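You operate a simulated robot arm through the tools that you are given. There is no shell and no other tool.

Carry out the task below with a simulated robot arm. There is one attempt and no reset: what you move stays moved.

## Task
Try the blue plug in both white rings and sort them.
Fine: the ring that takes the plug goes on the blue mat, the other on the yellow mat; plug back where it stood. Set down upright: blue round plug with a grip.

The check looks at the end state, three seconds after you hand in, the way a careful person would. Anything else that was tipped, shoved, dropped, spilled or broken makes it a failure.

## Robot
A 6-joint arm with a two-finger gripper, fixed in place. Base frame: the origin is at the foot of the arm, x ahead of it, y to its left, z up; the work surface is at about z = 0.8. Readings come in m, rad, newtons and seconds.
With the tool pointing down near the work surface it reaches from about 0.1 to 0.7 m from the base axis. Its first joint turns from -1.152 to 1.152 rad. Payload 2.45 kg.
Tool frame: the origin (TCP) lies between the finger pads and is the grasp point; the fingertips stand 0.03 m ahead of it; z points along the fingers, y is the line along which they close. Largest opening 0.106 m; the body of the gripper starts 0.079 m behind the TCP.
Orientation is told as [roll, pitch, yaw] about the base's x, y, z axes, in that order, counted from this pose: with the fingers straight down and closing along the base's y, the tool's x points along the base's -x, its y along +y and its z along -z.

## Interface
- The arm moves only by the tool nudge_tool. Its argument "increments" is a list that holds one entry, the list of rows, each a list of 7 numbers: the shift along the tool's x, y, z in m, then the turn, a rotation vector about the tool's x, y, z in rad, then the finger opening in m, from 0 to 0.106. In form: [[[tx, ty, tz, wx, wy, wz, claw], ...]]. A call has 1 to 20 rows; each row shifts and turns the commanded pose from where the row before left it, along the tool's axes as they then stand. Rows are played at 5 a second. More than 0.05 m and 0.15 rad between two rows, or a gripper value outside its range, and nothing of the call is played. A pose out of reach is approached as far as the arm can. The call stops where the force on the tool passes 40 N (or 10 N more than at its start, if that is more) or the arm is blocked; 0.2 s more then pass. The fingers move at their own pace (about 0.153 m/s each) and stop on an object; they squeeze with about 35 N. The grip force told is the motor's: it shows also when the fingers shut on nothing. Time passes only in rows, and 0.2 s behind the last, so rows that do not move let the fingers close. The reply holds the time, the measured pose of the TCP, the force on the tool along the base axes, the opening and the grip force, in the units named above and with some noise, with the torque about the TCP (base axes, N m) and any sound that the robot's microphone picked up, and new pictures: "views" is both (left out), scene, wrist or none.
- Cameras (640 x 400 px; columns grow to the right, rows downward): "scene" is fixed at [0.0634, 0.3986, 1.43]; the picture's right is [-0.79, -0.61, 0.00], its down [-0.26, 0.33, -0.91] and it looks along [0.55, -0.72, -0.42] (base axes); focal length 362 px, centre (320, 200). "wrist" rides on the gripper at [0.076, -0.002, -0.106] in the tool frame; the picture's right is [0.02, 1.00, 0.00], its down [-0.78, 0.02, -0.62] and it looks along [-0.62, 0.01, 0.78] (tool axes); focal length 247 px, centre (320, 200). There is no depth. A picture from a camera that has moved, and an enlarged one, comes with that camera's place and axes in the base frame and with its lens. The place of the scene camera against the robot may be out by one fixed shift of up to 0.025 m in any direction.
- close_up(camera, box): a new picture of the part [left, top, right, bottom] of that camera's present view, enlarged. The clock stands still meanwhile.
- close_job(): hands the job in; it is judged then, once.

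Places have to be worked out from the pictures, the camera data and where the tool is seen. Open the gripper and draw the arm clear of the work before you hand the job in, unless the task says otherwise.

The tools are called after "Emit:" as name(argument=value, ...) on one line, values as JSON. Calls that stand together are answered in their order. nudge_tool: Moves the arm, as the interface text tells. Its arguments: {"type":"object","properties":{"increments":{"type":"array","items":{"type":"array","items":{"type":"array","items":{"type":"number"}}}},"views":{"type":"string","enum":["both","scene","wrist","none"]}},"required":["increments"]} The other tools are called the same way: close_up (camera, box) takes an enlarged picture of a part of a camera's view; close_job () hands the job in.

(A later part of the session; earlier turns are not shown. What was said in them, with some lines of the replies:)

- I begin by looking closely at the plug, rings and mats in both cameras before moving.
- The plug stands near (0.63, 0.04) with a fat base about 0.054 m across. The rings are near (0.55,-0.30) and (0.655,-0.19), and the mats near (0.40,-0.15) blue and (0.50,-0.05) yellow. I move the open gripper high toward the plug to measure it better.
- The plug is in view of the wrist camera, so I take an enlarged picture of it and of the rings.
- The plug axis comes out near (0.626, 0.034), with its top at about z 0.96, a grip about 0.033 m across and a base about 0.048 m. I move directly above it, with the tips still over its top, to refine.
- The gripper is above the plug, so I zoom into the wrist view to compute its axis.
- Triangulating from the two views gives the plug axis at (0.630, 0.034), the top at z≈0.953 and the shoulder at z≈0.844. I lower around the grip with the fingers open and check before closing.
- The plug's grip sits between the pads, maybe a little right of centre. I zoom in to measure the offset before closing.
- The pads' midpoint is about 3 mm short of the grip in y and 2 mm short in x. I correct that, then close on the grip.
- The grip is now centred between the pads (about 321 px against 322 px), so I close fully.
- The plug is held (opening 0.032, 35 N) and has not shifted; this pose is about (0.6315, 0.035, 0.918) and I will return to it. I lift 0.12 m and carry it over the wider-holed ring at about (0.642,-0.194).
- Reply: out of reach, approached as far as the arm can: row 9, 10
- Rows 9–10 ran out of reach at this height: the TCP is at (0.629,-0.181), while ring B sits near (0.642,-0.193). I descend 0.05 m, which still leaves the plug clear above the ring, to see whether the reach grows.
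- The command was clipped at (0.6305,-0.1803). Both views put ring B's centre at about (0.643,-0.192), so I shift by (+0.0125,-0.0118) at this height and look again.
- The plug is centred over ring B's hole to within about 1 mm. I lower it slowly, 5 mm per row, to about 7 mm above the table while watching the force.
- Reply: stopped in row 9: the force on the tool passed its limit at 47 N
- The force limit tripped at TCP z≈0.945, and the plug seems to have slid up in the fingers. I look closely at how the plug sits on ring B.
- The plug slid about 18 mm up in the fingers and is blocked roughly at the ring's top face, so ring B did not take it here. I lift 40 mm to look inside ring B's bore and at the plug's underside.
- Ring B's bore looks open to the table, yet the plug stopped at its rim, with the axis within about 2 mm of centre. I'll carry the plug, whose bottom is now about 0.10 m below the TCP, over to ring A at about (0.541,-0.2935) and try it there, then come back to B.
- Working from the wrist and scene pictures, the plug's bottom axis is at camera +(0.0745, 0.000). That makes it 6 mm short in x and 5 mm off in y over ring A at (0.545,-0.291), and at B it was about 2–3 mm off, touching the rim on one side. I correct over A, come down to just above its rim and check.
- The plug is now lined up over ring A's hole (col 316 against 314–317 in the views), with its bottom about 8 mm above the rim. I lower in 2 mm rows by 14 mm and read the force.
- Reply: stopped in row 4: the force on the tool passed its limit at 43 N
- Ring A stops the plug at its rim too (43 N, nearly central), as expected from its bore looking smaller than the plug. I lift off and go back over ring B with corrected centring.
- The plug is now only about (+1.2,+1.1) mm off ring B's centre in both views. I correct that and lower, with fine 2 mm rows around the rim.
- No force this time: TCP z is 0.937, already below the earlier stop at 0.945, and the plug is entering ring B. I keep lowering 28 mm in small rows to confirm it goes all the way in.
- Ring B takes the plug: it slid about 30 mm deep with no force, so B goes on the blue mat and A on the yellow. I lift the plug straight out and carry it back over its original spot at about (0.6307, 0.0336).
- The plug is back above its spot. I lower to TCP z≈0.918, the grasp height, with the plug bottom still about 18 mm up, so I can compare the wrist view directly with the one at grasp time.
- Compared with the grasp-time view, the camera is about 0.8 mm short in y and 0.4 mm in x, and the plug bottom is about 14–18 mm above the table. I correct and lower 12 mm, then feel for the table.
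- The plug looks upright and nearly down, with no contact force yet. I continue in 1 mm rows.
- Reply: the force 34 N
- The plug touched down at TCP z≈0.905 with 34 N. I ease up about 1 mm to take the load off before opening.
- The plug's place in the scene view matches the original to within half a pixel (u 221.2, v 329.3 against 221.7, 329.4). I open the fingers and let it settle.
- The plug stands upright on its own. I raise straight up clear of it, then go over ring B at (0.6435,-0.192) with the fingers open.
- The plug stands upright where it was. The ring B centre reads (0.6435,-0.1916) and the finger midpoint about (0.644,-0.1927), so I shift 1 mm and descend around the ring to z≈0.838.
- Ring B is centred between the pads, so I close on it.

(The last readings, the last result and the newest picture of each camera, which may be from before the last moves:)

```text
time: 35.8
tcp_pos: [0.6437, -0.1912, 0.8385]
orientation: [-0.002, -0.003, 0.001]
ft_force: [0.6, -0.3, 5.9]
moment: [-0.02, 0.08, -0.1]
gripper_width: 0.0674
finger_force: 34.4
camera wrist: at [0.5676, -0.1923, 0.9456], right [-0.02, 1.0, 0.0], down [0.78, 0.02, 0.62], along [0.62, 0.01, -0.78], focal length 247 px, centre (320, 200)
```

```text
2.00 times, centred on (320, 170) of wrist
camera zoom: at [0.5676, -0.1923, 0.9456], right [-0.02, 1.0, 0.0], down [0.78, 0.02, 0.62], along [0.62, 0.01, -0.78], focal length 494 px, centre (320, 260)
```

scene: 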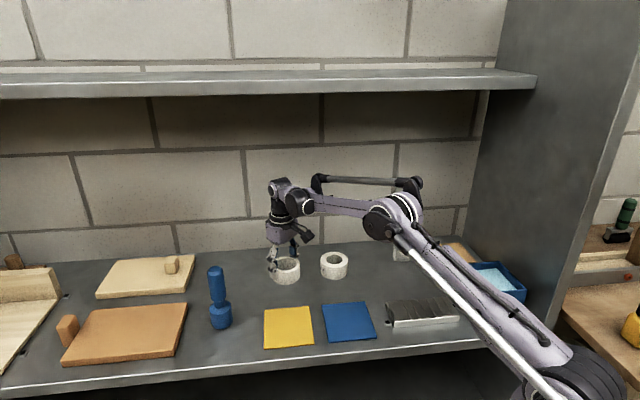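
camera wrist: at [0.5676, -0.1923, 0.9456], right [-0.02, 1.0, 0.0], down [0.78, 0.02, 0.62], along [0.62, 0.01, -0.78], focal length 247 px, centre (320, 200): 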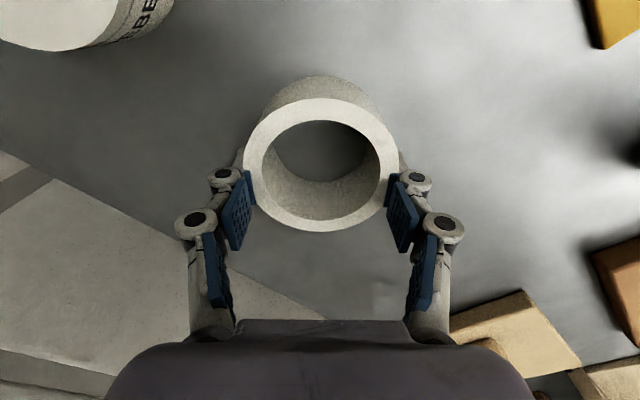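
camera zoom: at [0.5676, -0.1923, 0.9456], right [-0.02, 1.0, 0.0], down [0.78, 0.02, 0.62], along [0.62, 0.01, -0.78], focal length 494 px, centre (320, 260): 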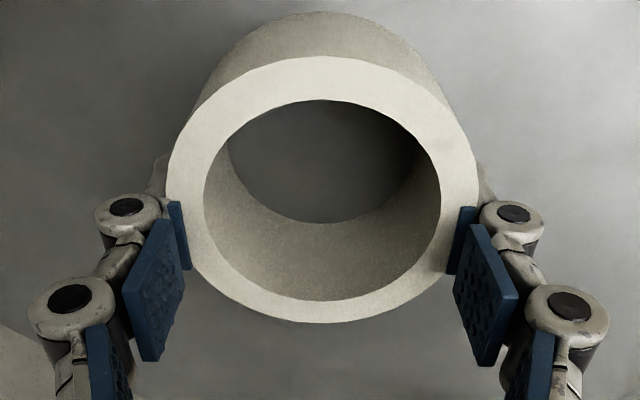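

The opening stopped at 0.067 instead of about 0.078 and the ring shifted a few mm toward the robot, so the hold may be off-centre. I look at it from the scene camera.

Emit:
close_up(camera="scene", box=[250, 215, 320, 295])

Emit:
close_up(camera="wrist", box=[220, 60, 320, 240])

Emit:
close_up(camera="wrist", box=[320, 60, 420, 240])

```text
5.00 times, centred on (285, 255) of scene
camera zoom: at [0.0633, 0.3986, 1.43], right [-0.79, -0.61, 0.0], down [-0.26, 0.33, -0.91], along [0.55, -0.72, -0.42], focal length 1810 px, centre (495, -75)
```

zoom: 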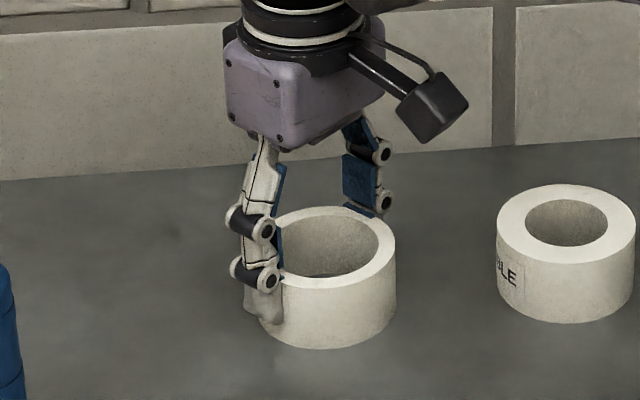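

```text
2.22 times, centred on (270, 150) of wrist
camera zoom: at [0.5676, -0.1923, 0.9456], right [-0.02, 1.0, 0.0], down [0.78, 0.02, 0.62], along [0.62, 0.01, -0.78], focal length 549 px, centre (431, 311)
```

zoom: 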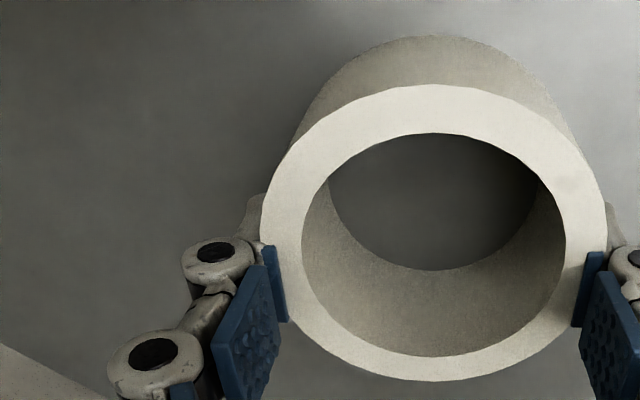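

```text
2.22 times, centred on (370, 150) of wrist
camera zoom: at [0.5676, -0.1923, 0.9456], right [-0.02, 1.0, 0.0], down [0.78, 0.02, 0.62], along [0.62, 0.01, -0.78], focal length 549 px, centre (209, 311)
```

zoom: 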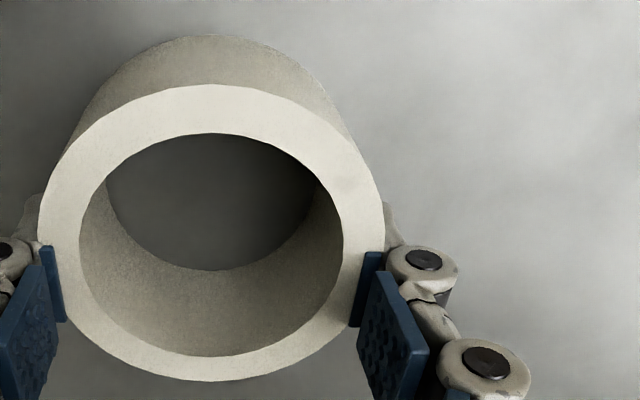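

The pads straddle the ring and hold it with 34 N, though it moved about 6 mm toward −x while closing. I test the hold with a gentle 15 mm lift.

Emit:
nudge_tool(increments=[[[0, 0, -0.005, 0, 0, 0, 0.06], [0, 0, -0.005, 0, 0, 0, 0.06], [0, 0, -0.005, 0, 0, 0, 0.06], [0, 0, 0, 0, 0, 0, 0.06]]], views="both")

Emit:
close_up(camera="scene", box=[250, 215, 320, 295])

Emit:
close_up(camera="wrist", box=[200, 70, 440, 270])

```text
time: 36.8
tcp_pos: [0.6448, -0.1911, 0.8526]
orientation: [-0.002, -0.004, 0.0]
ft_force: [0.4, -0.4, -0.9]
moment: [-0.01, -0.06, -0.01]
gripper_width: 0.0673
finger_force: 34.8
camera wrist: at [0.5678, -0.1926, 0.9603], right [-0.02, 1.0, 0.0], down [0.78, 0.02, 0.62], along [0.62, 0.01, -0.78], focal length 247 px, centre (320, 200)
```

scene: 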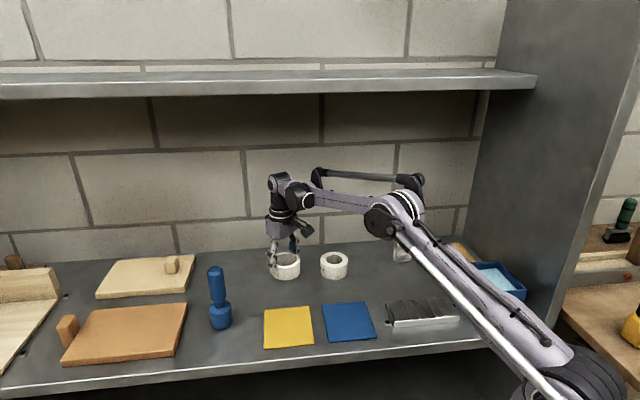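
wrist: 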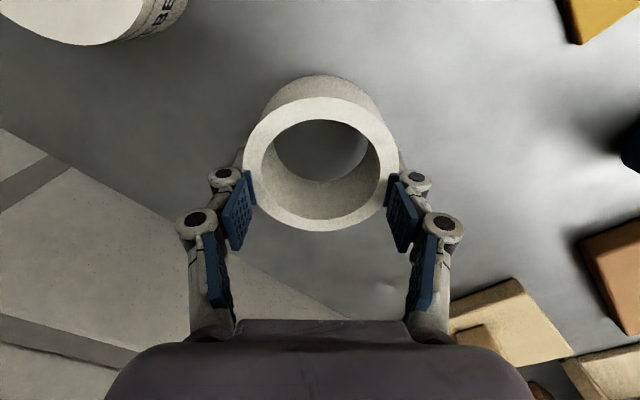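

```text
5.00 times, centred on (285, 255) of scene
camera zoom: at [0.0635, 0.3986, 1.43], right [-0.79, -0.61, 0.0], down [-0.26, 0.33, -0.91], along [0.55, -0.72, -0.42], focal length 1810 px, centre (495, -75)
```

zoom: 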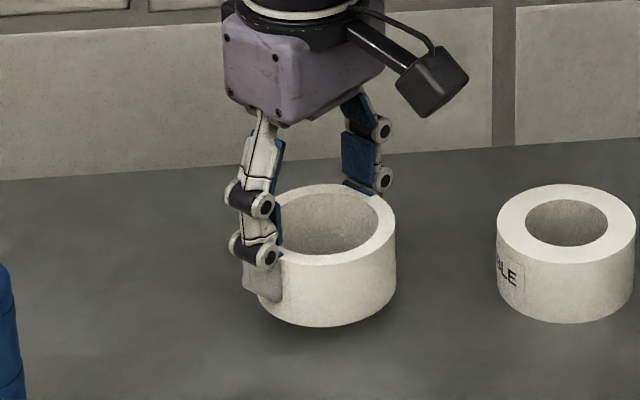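

```text
2.00 times, centred on (320, 170) of wrist
camera zoom: at [0.5678, -0.1926, 0.9603], right [-0.02, 1.0, 0.0], down [0.78, 0.02, 0.62], along [0.62, 0.01, -0.78], focal length 494 px, centre (320, 260)
```

zoom: 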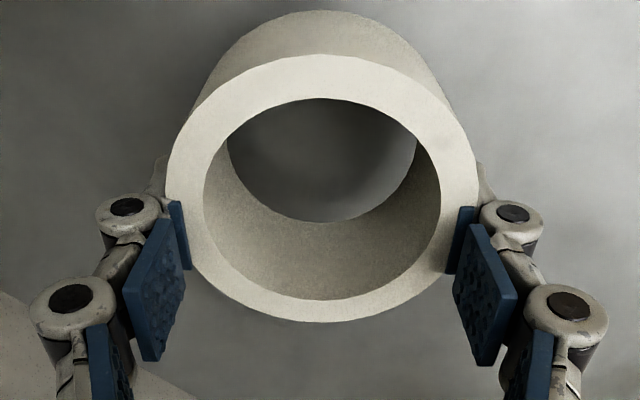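

The ring came up level and firmly held. I raise it further and carry it to above the blue mat, whose centre I estimated at (0.403,-0.1505), then verify.

Emit:
nudge_tool(increments=[[[0, 0, -0.035, 0, 0, 0, 0.06], [0, 0, -0.035, 0, 0, 0, 0.06], [0, 0, -0.035, 0, 0, 0, 0.06], [0.0389, 0.0068, 0, 0, 0, 0, 0.06], [0.0389, 0.0068, 0, 0, 0, 0, 0.06], [0.039, 0.0068, 0, 0, 0, 0, 0.06], [0.039, 0.0067, 0, 0, 0, 0, 0.06], [0.039, 0.0067, 0, 0, 0, 0, 0.06], [0.039, 0.0068, 0, 0, 0, 0, 0.06], [0, 0, 0, 0, 0, 0, 0.06]]], views="both")

Emit:
close_up(camera="scene", box=[250, 230, 400, 360])

Emit:
close_up(camera="wrist", box=[160, 0, 480, 240])

```text
time: 39.0
tcp_pos: [0.4101, -0.1506, 0.9575]
orientation: [-0.003, -0.005, 0.002]
ft_force: [-0.1, -0.2, -1.2]
moment: [0.0, 0.01, -0.03]
gripper_width: 0.0666
finger_force: 35.1
camera wrist: at [0.3334, -0.152, 1.065], right [-0.02, 1.0, 0.0], down [0.78, 0.02, 0.62], along [0.62, 0.01, -0.78], focal length 247 px, centre (320, 200)
```

scene: 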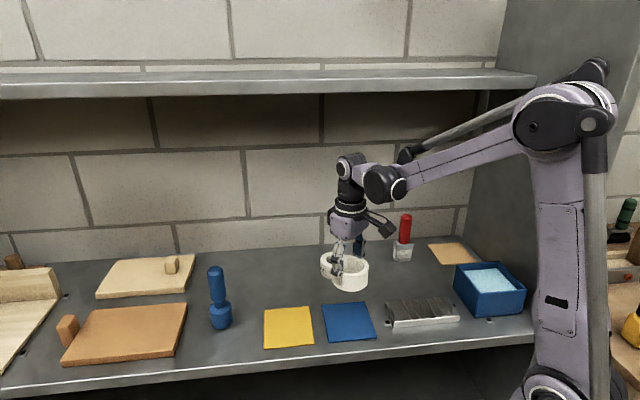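
wrist: 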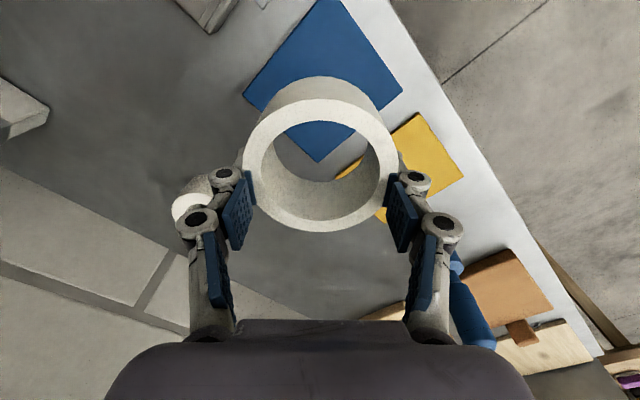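

```text
3.08 times, centred on (325, 295) of scene
camera zoom: at [0.0634, 0.3986, 1.43], right [-0.79, -0.61, 0.0], down [-0.26, 0.33, -0.91], along [0.55, -0.72, -0.42], focal length 1114 px, centre (305, -92)
```

zoom: 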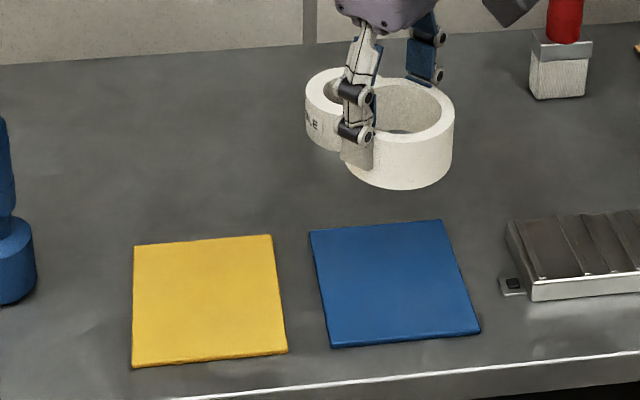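

```text
1.67 times, centred on (320, 120) of wrist
camera zoom: at [0.3334, -0.152, 1.065], right [-0.02, 1.0, 0.0], down [0.78, 0.02, 0.62], along [0.62, 0.01, -0.78], focal length 412 px, centre (320, 333)
```

zoom: 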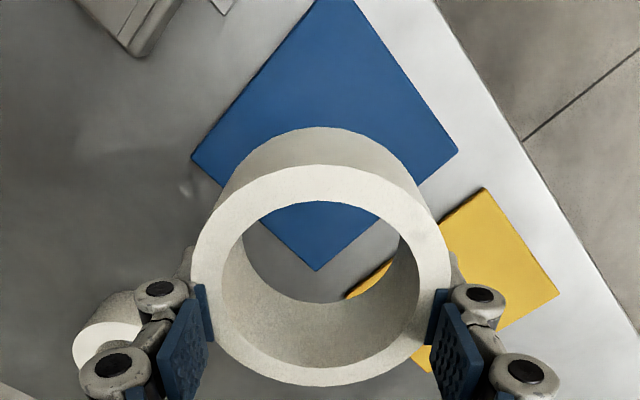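

The mat's centre comes out at (0.4035,-0.149) and the held ring at (0.4026,-0.1506). I correct that 1–1.5 mm and lower to just above the mat.

Emit:
nudge_tool(increments=[[[-0.001, 0.0015, 0.02, 0, 0, 0, 0.06], [0, 0, 0.03, 0, 0, 0, 0.06], [0, 0, 0.03, 0, 0, 0, 0.06], [0, 0, 0.02, 0, 0, 0, 0.06], [0, 0, 0.006, 0, 0, 0, 0.06], [0, 0, 0, 0, 0, 0, 0.06]]], views="both")

Emit:
close_up(camera="scene", box=[250, 230, 400, 360])

```text
time: 40.4
tcp_pos: [0.4115, -0.1488, 0.8524]
orientation: [-0.001, -0.003, -0.001]
ft_force: [0.8, -0.7, -0.7]
moment: [0.02, 0.0, 0.0]
gripper_width: 0.0669
finger_force: 35.5
camera wrist: at [0.3354, -0.1502, 0.9588], right [-0.02, 1.0, 0.0], down [0.78, 0.02, 0.62], along [0.62, 0.01, -0.78], focal length 247 px, centre (320, 200)
```

scene: 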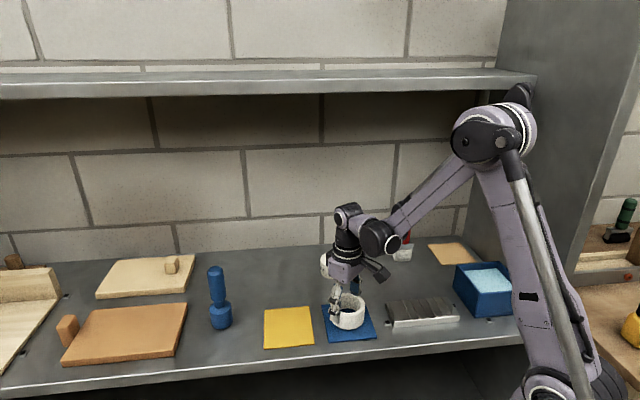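
wrist: 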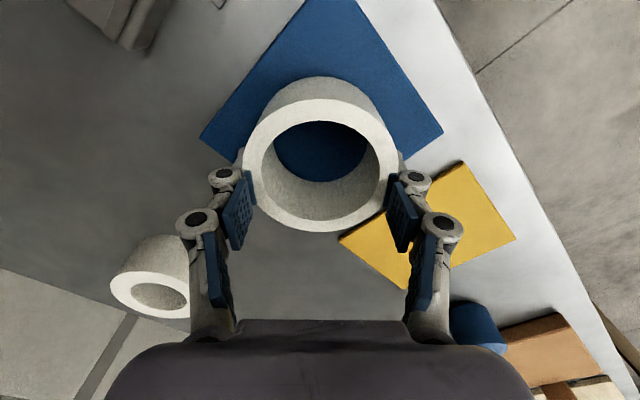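

```text
3.08 times, centred on (325, 295) of scene
camera zoom: at [0.0635, 0.3986, 1.43], right [-0.79, -0.61, 0.0], down [-0.26, 0.33, -0.91], along [0.55, -0.72, -0.42], focal length 1114 px, centre (305, -92)
```

zoom: 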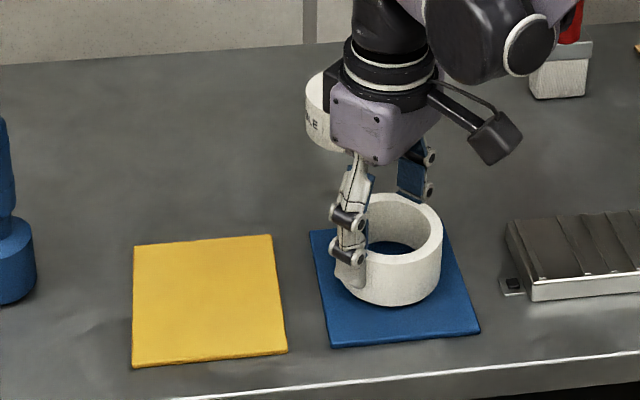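

The ring hovers about 10 mm over the mat, close to centred. I lower 8 mm, then feel for contact in 1 mm rows.

Emit:
nudge_tool(increments=[[[0, 0, 0.003, 0, 0, 0, 0.06], [0, 0, 0.003, 0, 0, 0, 0.06], [0, 0, 0.002, 0, 0, 0, 0.06], [0, 0, 0.001, 0, 0, 0, 0.06], [0, 0, 0, 0, 0, 0, 0.06]]], views="none")

```text
time: 41.6
tcp_pos: [0.4118, -0.149, 0.8436]
orientation: [-0.001, -0.005, -0.001]
ft_force: [0.1, 1.2, 22.6]
moment: [0.04, 0.0, -0.33]
gripper_width: 0.0666
finger_force: 35.0
```

The ring has touched the mat (about 23 N at z 0.8436). I ease up slightly and open the fingers.

Emit:
nudge_tool(increments=[[[0, 0, -0.0007, 0, 0, 0, 0.06], [0, 0, 0, 0, 0, 0, 0.075], [0, 0, 0, 0, 0, 0, 0.09], [0, 0, 0, 0, 0, 0, 0.106], [0, 0, 0, 0, 0, 0, 0.106]]], views="both")

Emit:
close_up(camera="scene", box=[250, 230, 400, 360])

Emit:
close_up(camera="wrist", box=[160, 0, 480, 240])

```text
time: 42.8
tcp_pos: [0.4127, -0.149, 0.8447]
orientation: [-0.001, -0.002, 0.0]
ft_force: [-0.2, 0.1, -0.2]
moment: [0.01, 0.0, -0.02]
gripper_width: 0.1062
finger_force: 0.1
camera wrist: at [0.3351, -0.1501, 0.9504], right [-0.02, 1.0, 0.0], down [0.78, 0.02, 0.62], along [0.62, 0.01, -0.78], focal length 247 px, centre (320, 200)
```

scene: 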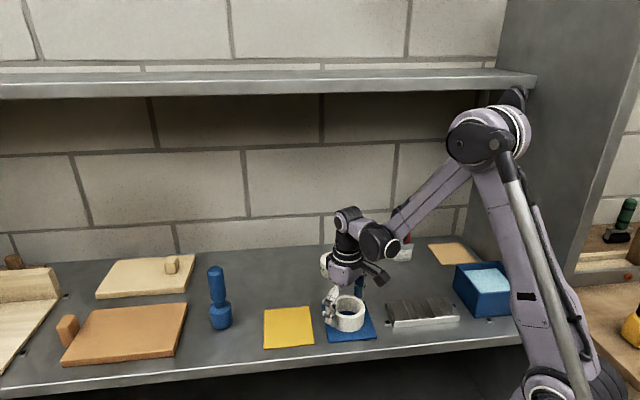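
wrist: 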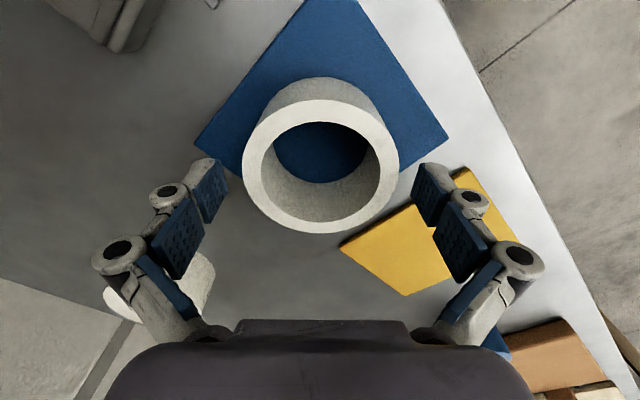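

```text
3.08 times, centred on (325, 295) of scene
camera zoom: at [0.0634, 0.3986, 1.43], right [-0.79, -0.61, 0.0], down [-0.26, 0.33, -0.91], along [0.55, -0.72, -0.42], focal length 1114 px, centre (305, -92)
```

zoom: 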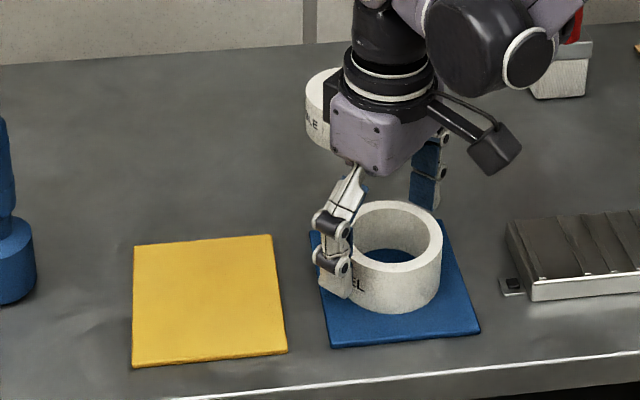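

```text
1.67 times, centred on (320, 120) of wrist
camera zoom: at [0.3351, -0.1501, 0.9504], right [-0.02, 1.0, 0.0], down [0.78, 0.02, 0.62], along [0.62, 0.01, -0.78], focal length 412 px, centre (320, 333)
```

zoom: 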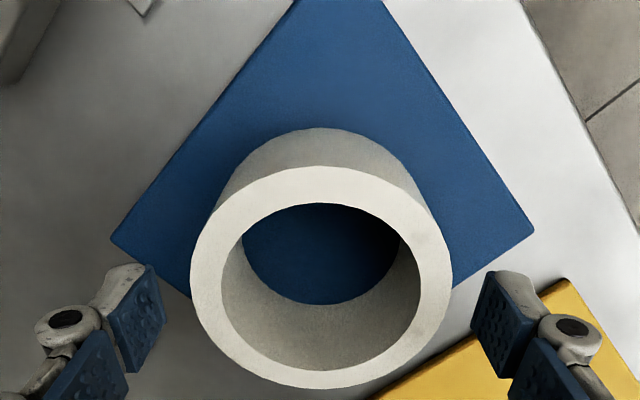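

Ring B sits on the blue mat, well inside its edges. I rise clear and move over ring A at about (0.5446,-0.2911).

Emit:
nudge_tool(increments=[[[0, 0, -0.03, 0, 0, 0, 0.106], [0, 0, -0.04, 0, 0, 0, 0.106], [0, 0, -0.04, 0, 0, 0, 0.106], [-0.0275, -0.0285, 0, 0, 0, 0, 0.106], [-0.0275, -0.0285, 0, 0, 0, 0, 0.106], [-0.0275, -0.0285, 0, 0, 0, 0, 0.106], [-0.0275, -0.0285, 0, 0, 0, 0, 0.106], [-0.0275, -0.0285, 0, 0, 0, 0, 0.106], [0, 0, 0, 0, 0, 0, 0.106]]], views="both")

Emit:
close_up(camera="wrist", box=[200, 0, 440, 200])

Emit:
close_up(camera="scene", box=[190, 240, 390, 360])

```text
time: 44.8
tcp_pos: [0.549, -0.291, 0.9539]
orientation: [-0.002, -0.004, -0.001]
ft_force: [-0.1, 0.0, 0.6]
moment: [-0.01, -0.03, 0.0]
gripper_width: 0.1061
finger_force: 0.0
camera wrist: at [0.4729, -0.2928, 1.0605], right [-0.02, 1.0, 0.0], down [0.78, 0.02, 0.62], along [0.62, 0.01, -0.78], focal length 247 px, centre (320, 200)
```

scene: 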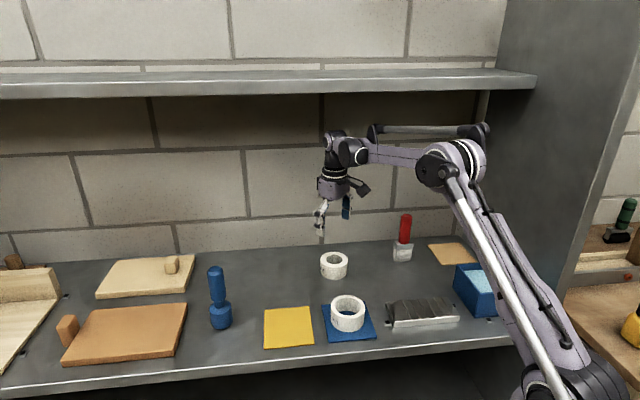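
wrist: 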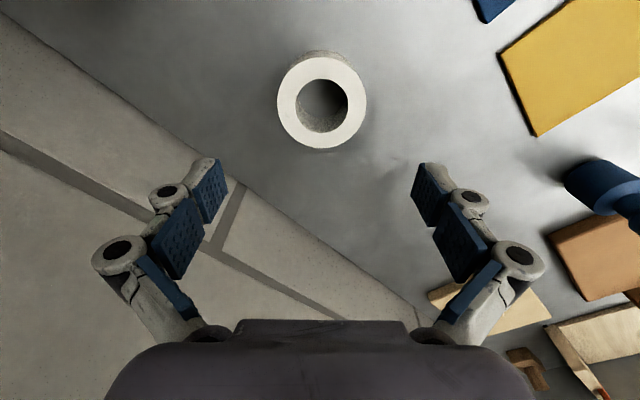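

```text
2.00 times, centred on (320, 100) of wrist
camera zoom: at [0.4729, -0.2928, 1.0605], right [-0.02, 1.0, 0.0], down [0.78, 0.02, 0.62], along [0.62, 0.01, -0.78], focal length 494 px, centre (320, 400)
```

zoom: 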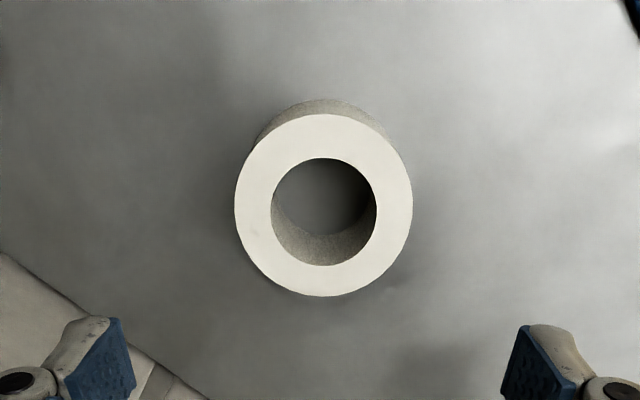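

```text
3.20 times, centred on (290, 300) of scene
camera zoom: at [0.0635, 0.3986, 1.43], right [-0.79, -0.61, 0.0], down [-0.26, 0.33, -0.91], along [0.55, -0.72, -0.42], focal length 1158 px, centre (416, -120)
```

zoom: 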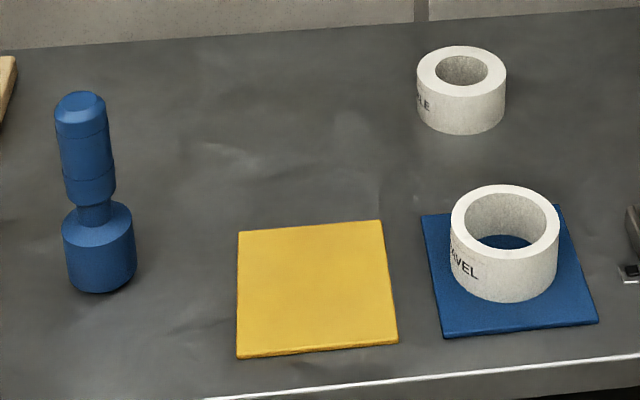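

Ring B rests centred on the blue mat. Ring A reads (0.5442,-0.2906); I shift 1.2 mm in y and descend around it.

Emit:
nudge_tool(increments=[[[0, 0.0012, 0.03, 0, 0, 0, 0.106], [0, 0, 0.03, 0, 0, 0, 0.106], [0, 0, 0.03, 0, 0, 0, 0.106], [0, 0, 0.02, 0, 0, 0, 0.106], [0, 0, 0.006, 0, 0, 0, 0.106], [0, 0, 0, 0, 0, 0, 0.106]]], views="wrist")

Emit:
close_up(camera="wrist", box=[200, 70, 440, 270])

```text
time: 46.2
tcp_pos: [0.5487, -0.2891, 0.838]
orientation: [-0.002, -0.004, 0.001]
ft_force: [-0.1, 0.1, 0.9]
moment: [-0.01, -0.02, 0.02]
gripper_width: 0.1058
finger_force: 0.1
camera wrist: at [0.4721, -0.2911, 0.9448], right [-0.02, 1.0, 0.0], down [0.78, 0.02, 0.62], along [0.62, 0.01, -0.78], focal length 247 px, centre (320, 200)
```

wrist: 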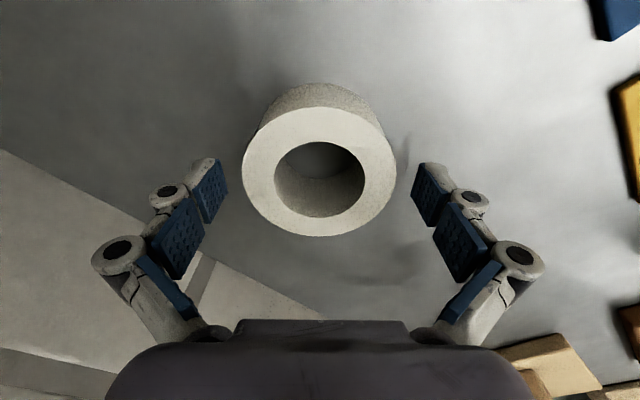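

```text
2.00 times, centred on (320, 170) of wrist
camera zoom: at [0.4721, -0.2911, 0.9448], right [-0.02, 1.0, 0.0], down [0.78, 0.02, 0.62], along [0.62, 0.01, -0.78], focal length 494 px, centre (320, 260)
```

zoom: 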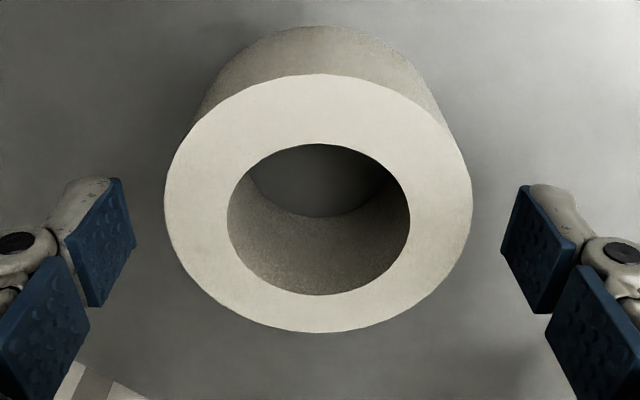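

Ring A is centred between the pads (164–472 px against pads' 135–500), so I close on it.

Emit:
nudge_tool(increments=[[[0, 0, 0, 0, 0, 0, 0.085], [0, 0, 0, 0, 0, 0, 0.078], [0, 0, 0, 0, 0, 0, 0.06], [0, 0, 0, 0, 0, 0, 0.06], [0, 0, -0.005, 0, 0, 0, 0.06], [0, 0, -0.005, 0, 0, 0, 0.06], [0, 0, -0.005, 0, 0, 0, 0.06], [0, 0, 0, 0, 0, 0, 0.06]]], views="both")

Emit:
close_up(camera="wrist", box=[200, 70, 440, 270])

Emit:
close_up(camera="scene", box=[290, 200, 380, 300])

```text
time: 48.0
tcp_pos: [0.5486, -0.2887, 0.8541]
orientation: [-0.002, -0.003, 0.0]
ft_force: [-0.6, -0.4, -0.2]
moment: [0.03, 0.0, 0.02]
gripper_width: 0.068
finger_force: 35.5
camera wrist: at [0.4721, -0.2909, 0.9604], right [-0.02, 1.0, 0.0], down [0.78, 0.02, 0.62], along [0.62, 0.01, -0.78], focal length 247 px, centre (320, 200)
```

scene: 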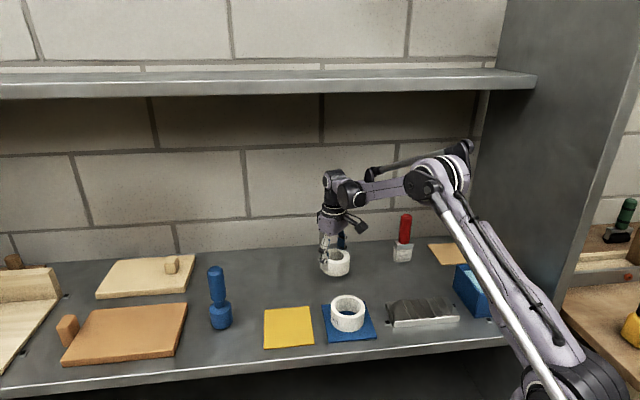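
wrist: 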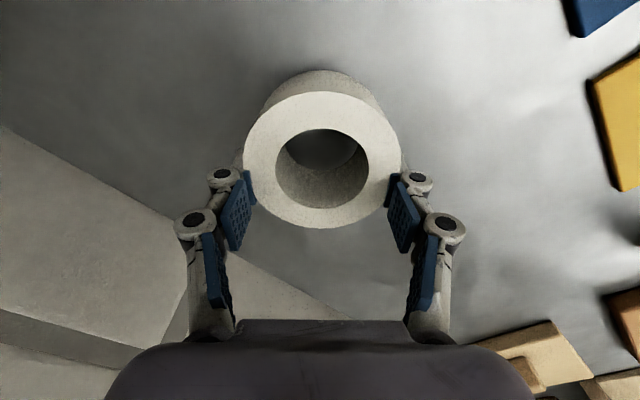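

```text
2.00 times, centred on (320, 170) of wrist
camera zoom: at [0.4721, -0.2909, 0.9604], right [-0.02, 1.0, 0.0], down [0.78, 0.02, 0.62], along [0.62, 0.01, -0.78], focal length 494 px, centre (320, 260)
```

zoom: 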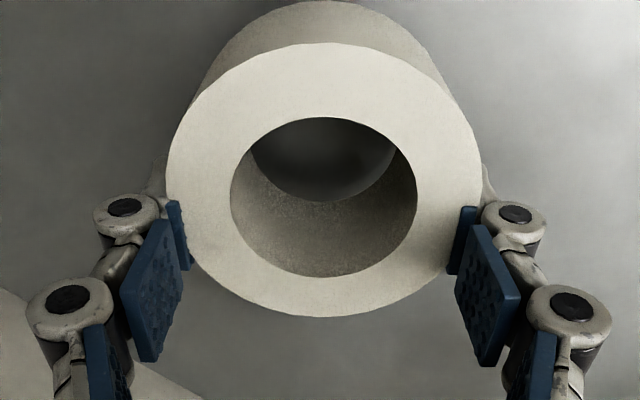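

```text
4.00 times, centred on (335, 250) of scene
camera zoom: at [0.0635, 0.3986, 1.43], right [-0.79, -0.61, 0.0], down [-0.26, 0.33, -0.91], along [0.55, -0.72, -0.42], focal length 1448 px, centre (260, 0)
```

zoom: 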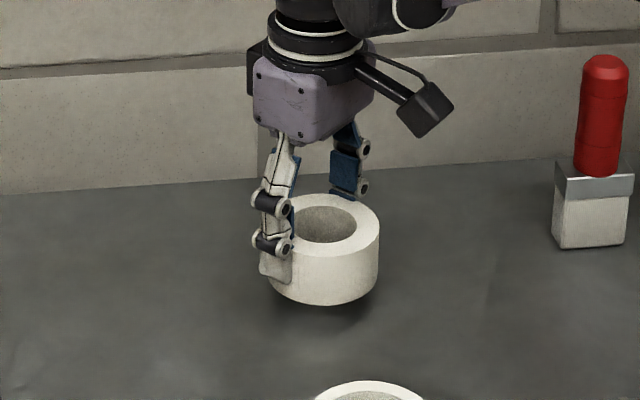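

Ring A is held and lifted level, its centre at camera +(0.066, 0.002). I raise it and carry it over the yellow mat, estimated at (0.501,-0.053).

Emit:
nudge_tool(increments=[[[0, 0, -0.03, 0, 0, 0, 0.06], [0, 0, -0.035, 0, 0, 0, 0.06], [0, 0, -0.035, 0, 0, 0, 0.06], [0.0063, 0.0394, 0, 0, 0, 0, 0.06], [0.0063, 0.0394, 0, 0, 0, 0, 0.06], [0.0063, 0.0394, 0, 0, 0, 0, 0.06], [0.0063, 0.0394, 0, 0, 0, 0, 0.06], [0.0063, 0.0394, 0, 0, 0, 0, 0.06], [0.0063, 0.0394, 0, 0, 0, 0, 0.06], [0, 0, 0, 0, 0, 0, 0.06]]], views="both")

Emit:
close_up(camera="scene", box=[190, 230, 390, 360])

Emit:
close_up(camera="wrist", box=[160, 0, 480, 240])

```text
time: 50.2
tcp_pos: [0.5111, -0.0524, 0.9538]
orientation: [-0.001, -0.004, 0.0]
ft_force: [-0.4, -0.5, -0.2]
moment: [-0.01, 0.0, -0.02]
gripper_width: 0.0681
finger_force: 34.9
camera wrist: at [0.4336, -0.0545, 1.0591], right [-0.02, 1.0, 0.0], down [0.78, 0.02, 0.62], along [0.62, 0.01, -0.78], focal length 247 px, centre (320, 200)
```

scene: 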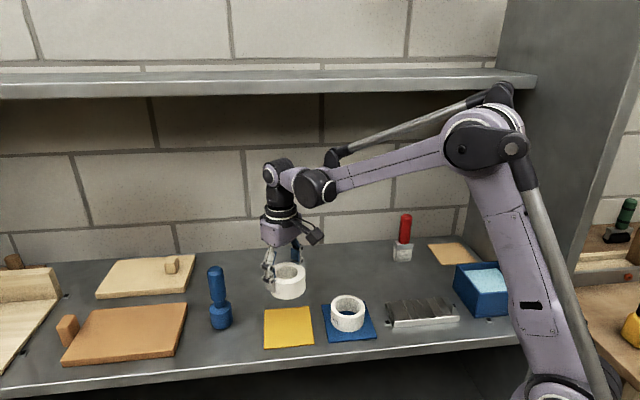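
wrist: 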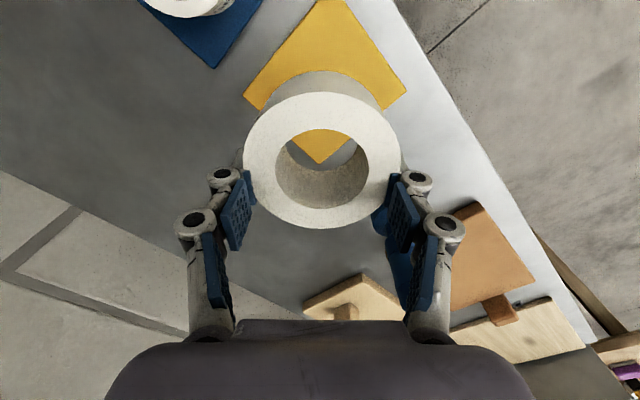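

```text
3.08 times, centred on (290, 295) of scene
camera zoom: at [0.0634, 0.3986, 1.43], right [-0.79, -0.61, 0.0], down [-0.26, 0.33, -0.91], along [0.55, -0.72, -0.42], focal length 1114 px, centre (412, -92)
```

zoom: 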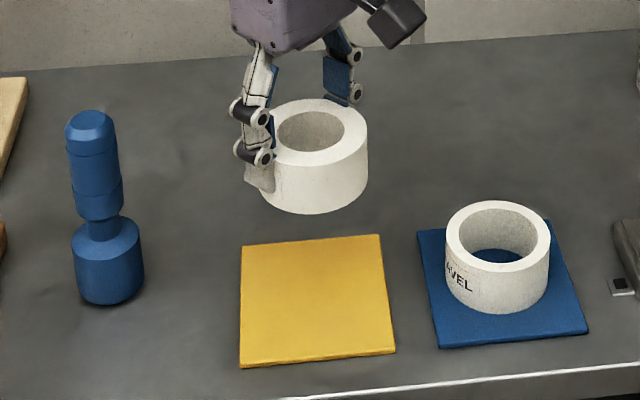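

```text
1.67 times, centred on (320, 120) of wrist
camera zoom: at [0.4336, -0.0545, 1.0591], right [-0.02, 1.0, 0.0], down [0.78, 0.02, 0.62], along [0.62, 0.01, -0.78], focal length 412 px, centre (320, 333)
```

zoom: 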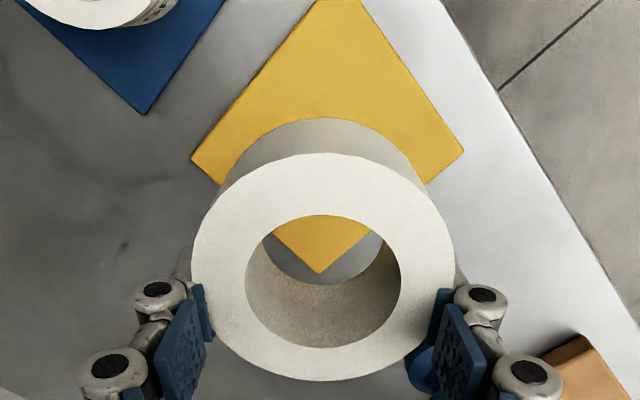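

The yellow mat's centre comes out at (0.5027,-0.0505) and the held ring at (0.500,-0.0525). I correct (+2.8,+1.8 mm) and lower to about 10 mm above the mat.

Emit:
nudge_tool(increments=[[[-0.0028, 0.0018, 0.02, 0, 0, 0, 0.06], [0, 0, 0.03, 0, 0, 0, 0.06], [0, 0, 0.03, 0, 0, 0, 0.06], [0, 0, 0.015, 0, 0, 0, 0.06], [0, 0, 0.006, 0, 0, 0, 0.06], [0, 0, 0, 0, 0, 0, 0.06]]], views="both")

Emit:
close_up(camera="scene", box=[190, 230, 390, 360])

```text
time: 51.6
tcp_pos: [0.5129, -0.0524, 0.853]
orientation: [-0.001, -0.003, 0.0]
ft_force: [-0.3, 0.3, -1.0]
moment: [0.05, -0.01, 0.01]
gripper_width: 0.068
finger_force: 35.0
camera wrist: at [0.4369, -0.0536, 0.9588], right [-0.02, 1.0, 0.0], down [0.78, 0.02, 0.62], along [0.62, 0.01, -0.78], focal length 247 px, centre (320, 200)
```

scene: 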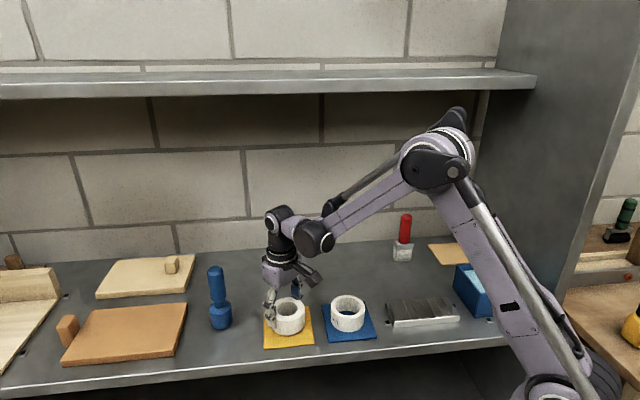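
wrist: 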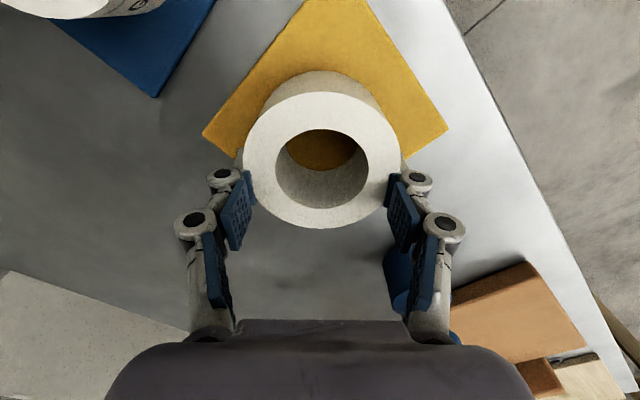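

```text
3.08 times, centred on (290, 295) of scene
camera zoom: at [0.0635, 0.3986, 1.43], right [-0.79, -0.61, 0.0], down [-0.26, 0.33, -0.91], along [0.55, -0.72, -0.42], focal length 1114 px, centre (412, -92)
```

zoom: 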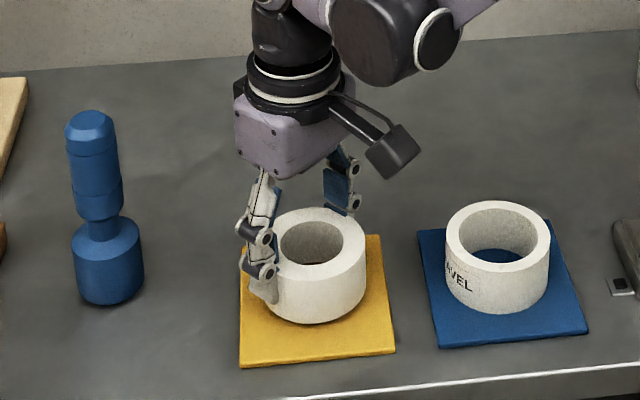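

The ring is over the yellow mat with about 10 mm to go. I lower it to contact.

Emit:
nudge_tool(increments=[[[0, 0, 0.003, 0, 0, 0, 0.06], [0, 0, 0.003, 0, 0, 0, 0.06], [0, 0, 0.002, 0, 0, 0, 0.06], [0, 0, 0.001, 0, 0, 0, 0.06], [0, 0, 0, 0, 0, 0, 0.06]]], views="none")

```text
time: 52.8
tcp_pos: [0.5148, -0.0512, 0.8435]
orientation: [-0.001, -0.003, -0.001]
ft_force: [1.1, -0.9, 22.4]
moment: [-0.01, -0.01, -0.55]
gripper_width: 0.068
finger_force: 35.0
```

The ring has touched the mat (about 22 N). I ease off slightly and open.

Emit:
nudge_tool(increments=[[[0, 0, -0.0007, 0, 0, 0, 0.06], [0, 0, 0, 0, 0, 0, 0.075], [0, 0, 0, 0, 0, 0, 0.09], [0, 0, 0, 0, 0, 0, 0.106], [0, 0, 0, 0, 0, 0, 0.106]]], views="both")

Emit:
close_up(camera="scene", box=[190, 230, 390, 360])

Emit:
close_up(camera="wrist", box=[160, 0, 480, 240])

```text
time: 54.0
tcp_pos: [0.5144, -0.0518, 0.8433]
orientation: [0.0, -0.005, 0.001]
ft_force: [-0.8, 1.5, -0.1]
moment: [0.0, -0.01, 0.02]
gripper_width: 0.1061
finger_force: 0.0
camera wrist: at [0.4373, -0.0531, 0.9503], right [-0.02, 1.0, 0.0], down [0.78, 0.02, 0.62], along [0.62, 0.01, -0.78], focal length 247 px, centre (320, 200)
```

scene: 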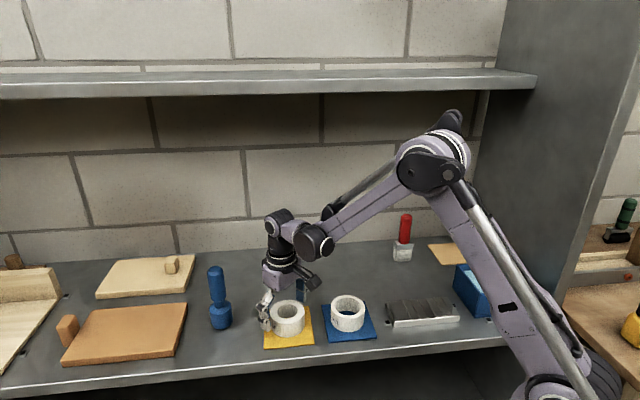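
wrist: 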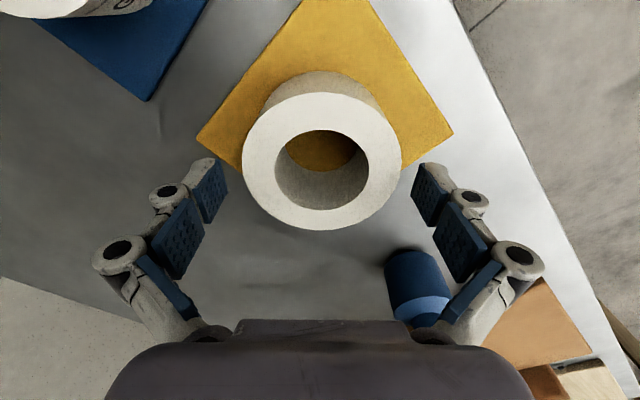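

```text
3.08 times, centred on (290, 295) of scene
camera zoom: at [0.0634, 0.3986, 1.43], right [-0.79, -0.61, 0.0], down [-0.26, 0.33, -0.91], along [0.55, -0.72, -0.42], focal length 1114 px, centre (412, -92)
```

zoom: 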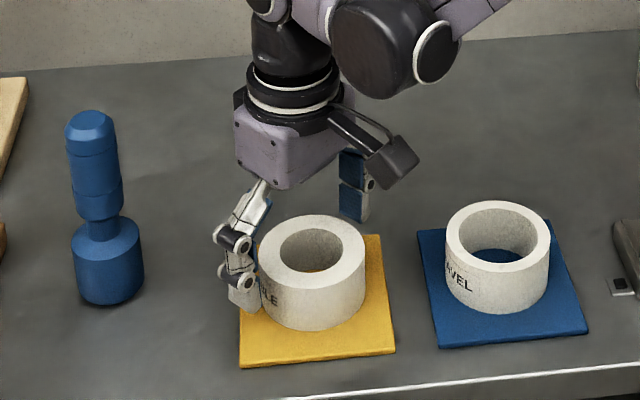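

```text
1.67 times, centred on (320, 120) of wrist
camera zoom: at [0.4373, -0.0531, 0.9503], right [-0.02, 1.0, 0.0], down [0.78, 0.02, 0.62], along [0.62, 0.01, -0.78], focal length 412 px, centre (320, 333)
```

zoom: 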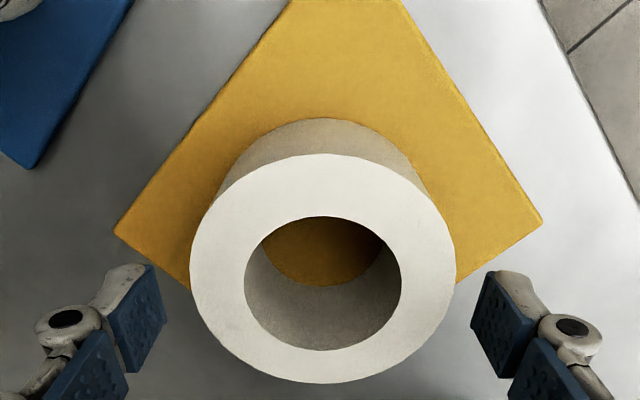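

Ring A sits inside the yellow mat. I rise straight up and draw the arm back toward its starting place, then take a last look.

Emit:
nudge_tool(increments=[[[0, 0, -0.03, 0, 0, 0, 0.106], [0, 0, -0.045, 0, 0, 0, 0.106], [0, 0, -0.045, 0, 0, 0, 0.106], [0, 0, -0.045, 0, 0, 0, 0.106], [0, 0, -0.045, 0, 0, 0, 0.106], [0.04, -0.02, -0.02, 0, 0, 0, 0.106], [0.04, -0.02, -0.02, 0, 0, 0, 0.106], [0.04, -0.02, -0.02, 0, 0, 0, 0.106], [0.04, -0.02, -0.02, 0, 0, 0, 0.106], [0.04, -0.02, -0.02, 0, 0, 0, 0.106], [0.04, -0.02, -0.02, 0, 0, 0, 0.106], [0, 0, 0, 0, 0, 0, 0.106]]], views="both")

Emit:
close_up(camera="scene", box=[180, 220, 400, 360])

Emit:
close_up(camera="wrist", box=[220, 90, 460, 300])

```text
time: 56.6
tcp_pos: [0.2718, -0.1725, 1.1717]
orientation: [-0.003, -0.002, 0.002]
ft_force: [0.1, -0.6, 0.2]
moment: [0.01, 0.02, -0.01]
gripper_width: 0.1058
finger_force: 0.1
camera wrist: at [0.196, -0.1734, 1.2789], right [-0.02, 1.0, 0.0], down [0.78, 0.02, 0.62], along [0.62, 0.01, -0.78], focal length 247 px, centre (320, 200)
```

scene: 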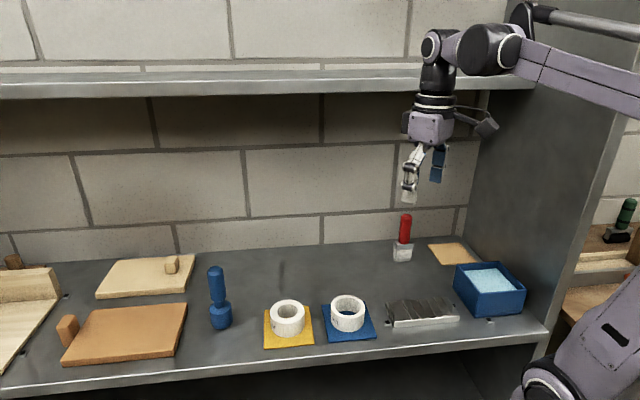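
wrist: 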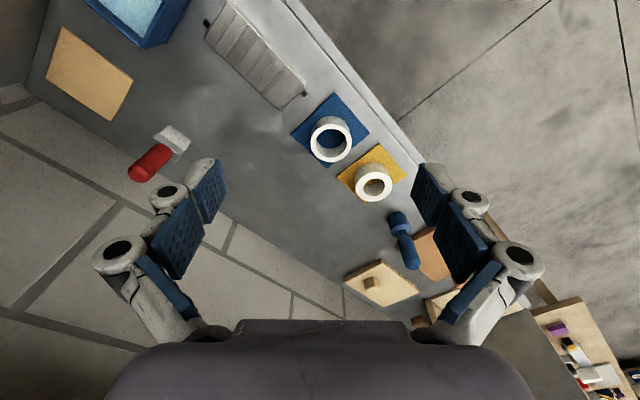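

```text
2.86 times, centred on (290, 290) of scene
camera zoom: at [0.0634, 0.3986, 1.43], right [-0.79, -0.61, 0.0], down [-0.26, 0.33, -0.91], along [0.55, -0.72, -0.42], focal length 1034 px, centre (406, -57)
```

zoom: 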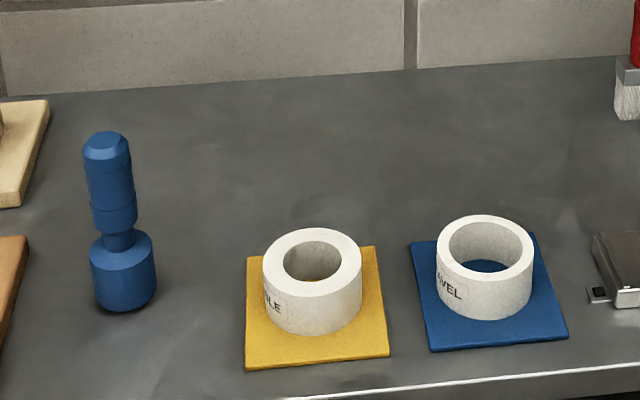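

```text
1.90 times, centred on (340, 195) of wrist
camera zoom: at [0.196, -0.1734, 1.2789], right [-0.02, 1.0, 0.0], down [0.78, 0.02, 0.62], along [0.62, 0.01, -0.78], focal length 470 px, centre (282, 210)
```

zoom: 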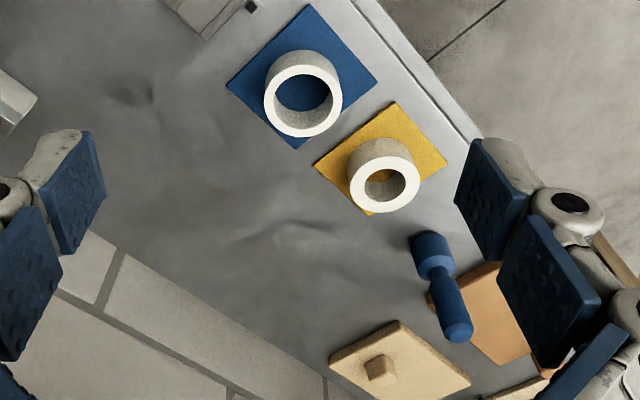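

The wider ring, which took the plug, is on the blue mat and the narrow one is on the yellow mat. The plug stands upright within about 2 mm of where it started, nothing else looks moved, and the open gripper is clear, so I hand the job in.

Emit:
close_job()

```text
The job is handed in.
```

I tried the blue plug in both white rings, sorted them, and handed the job in.

- **Wider ring (label ending "VEL"):** it takes the plug, so it is on the blue mat. My first try here was a few millimetres off centre and jammed on the rim. Once centred, the plug slid about 30 mm into the bore with no resistance.
- **Narrower ring (label ending "LE"):** it stopped the plug at the rim at about 43 N, and its bore looks smaller than the plug, so it is on the yellow mat.
- **Plug:** it is standing upright again, within about 2 mm of where it started.

In the last pictures both rings sit fully inside their mats and nothing else looks moved. The gripper is open and the arm is drawn back from the work.
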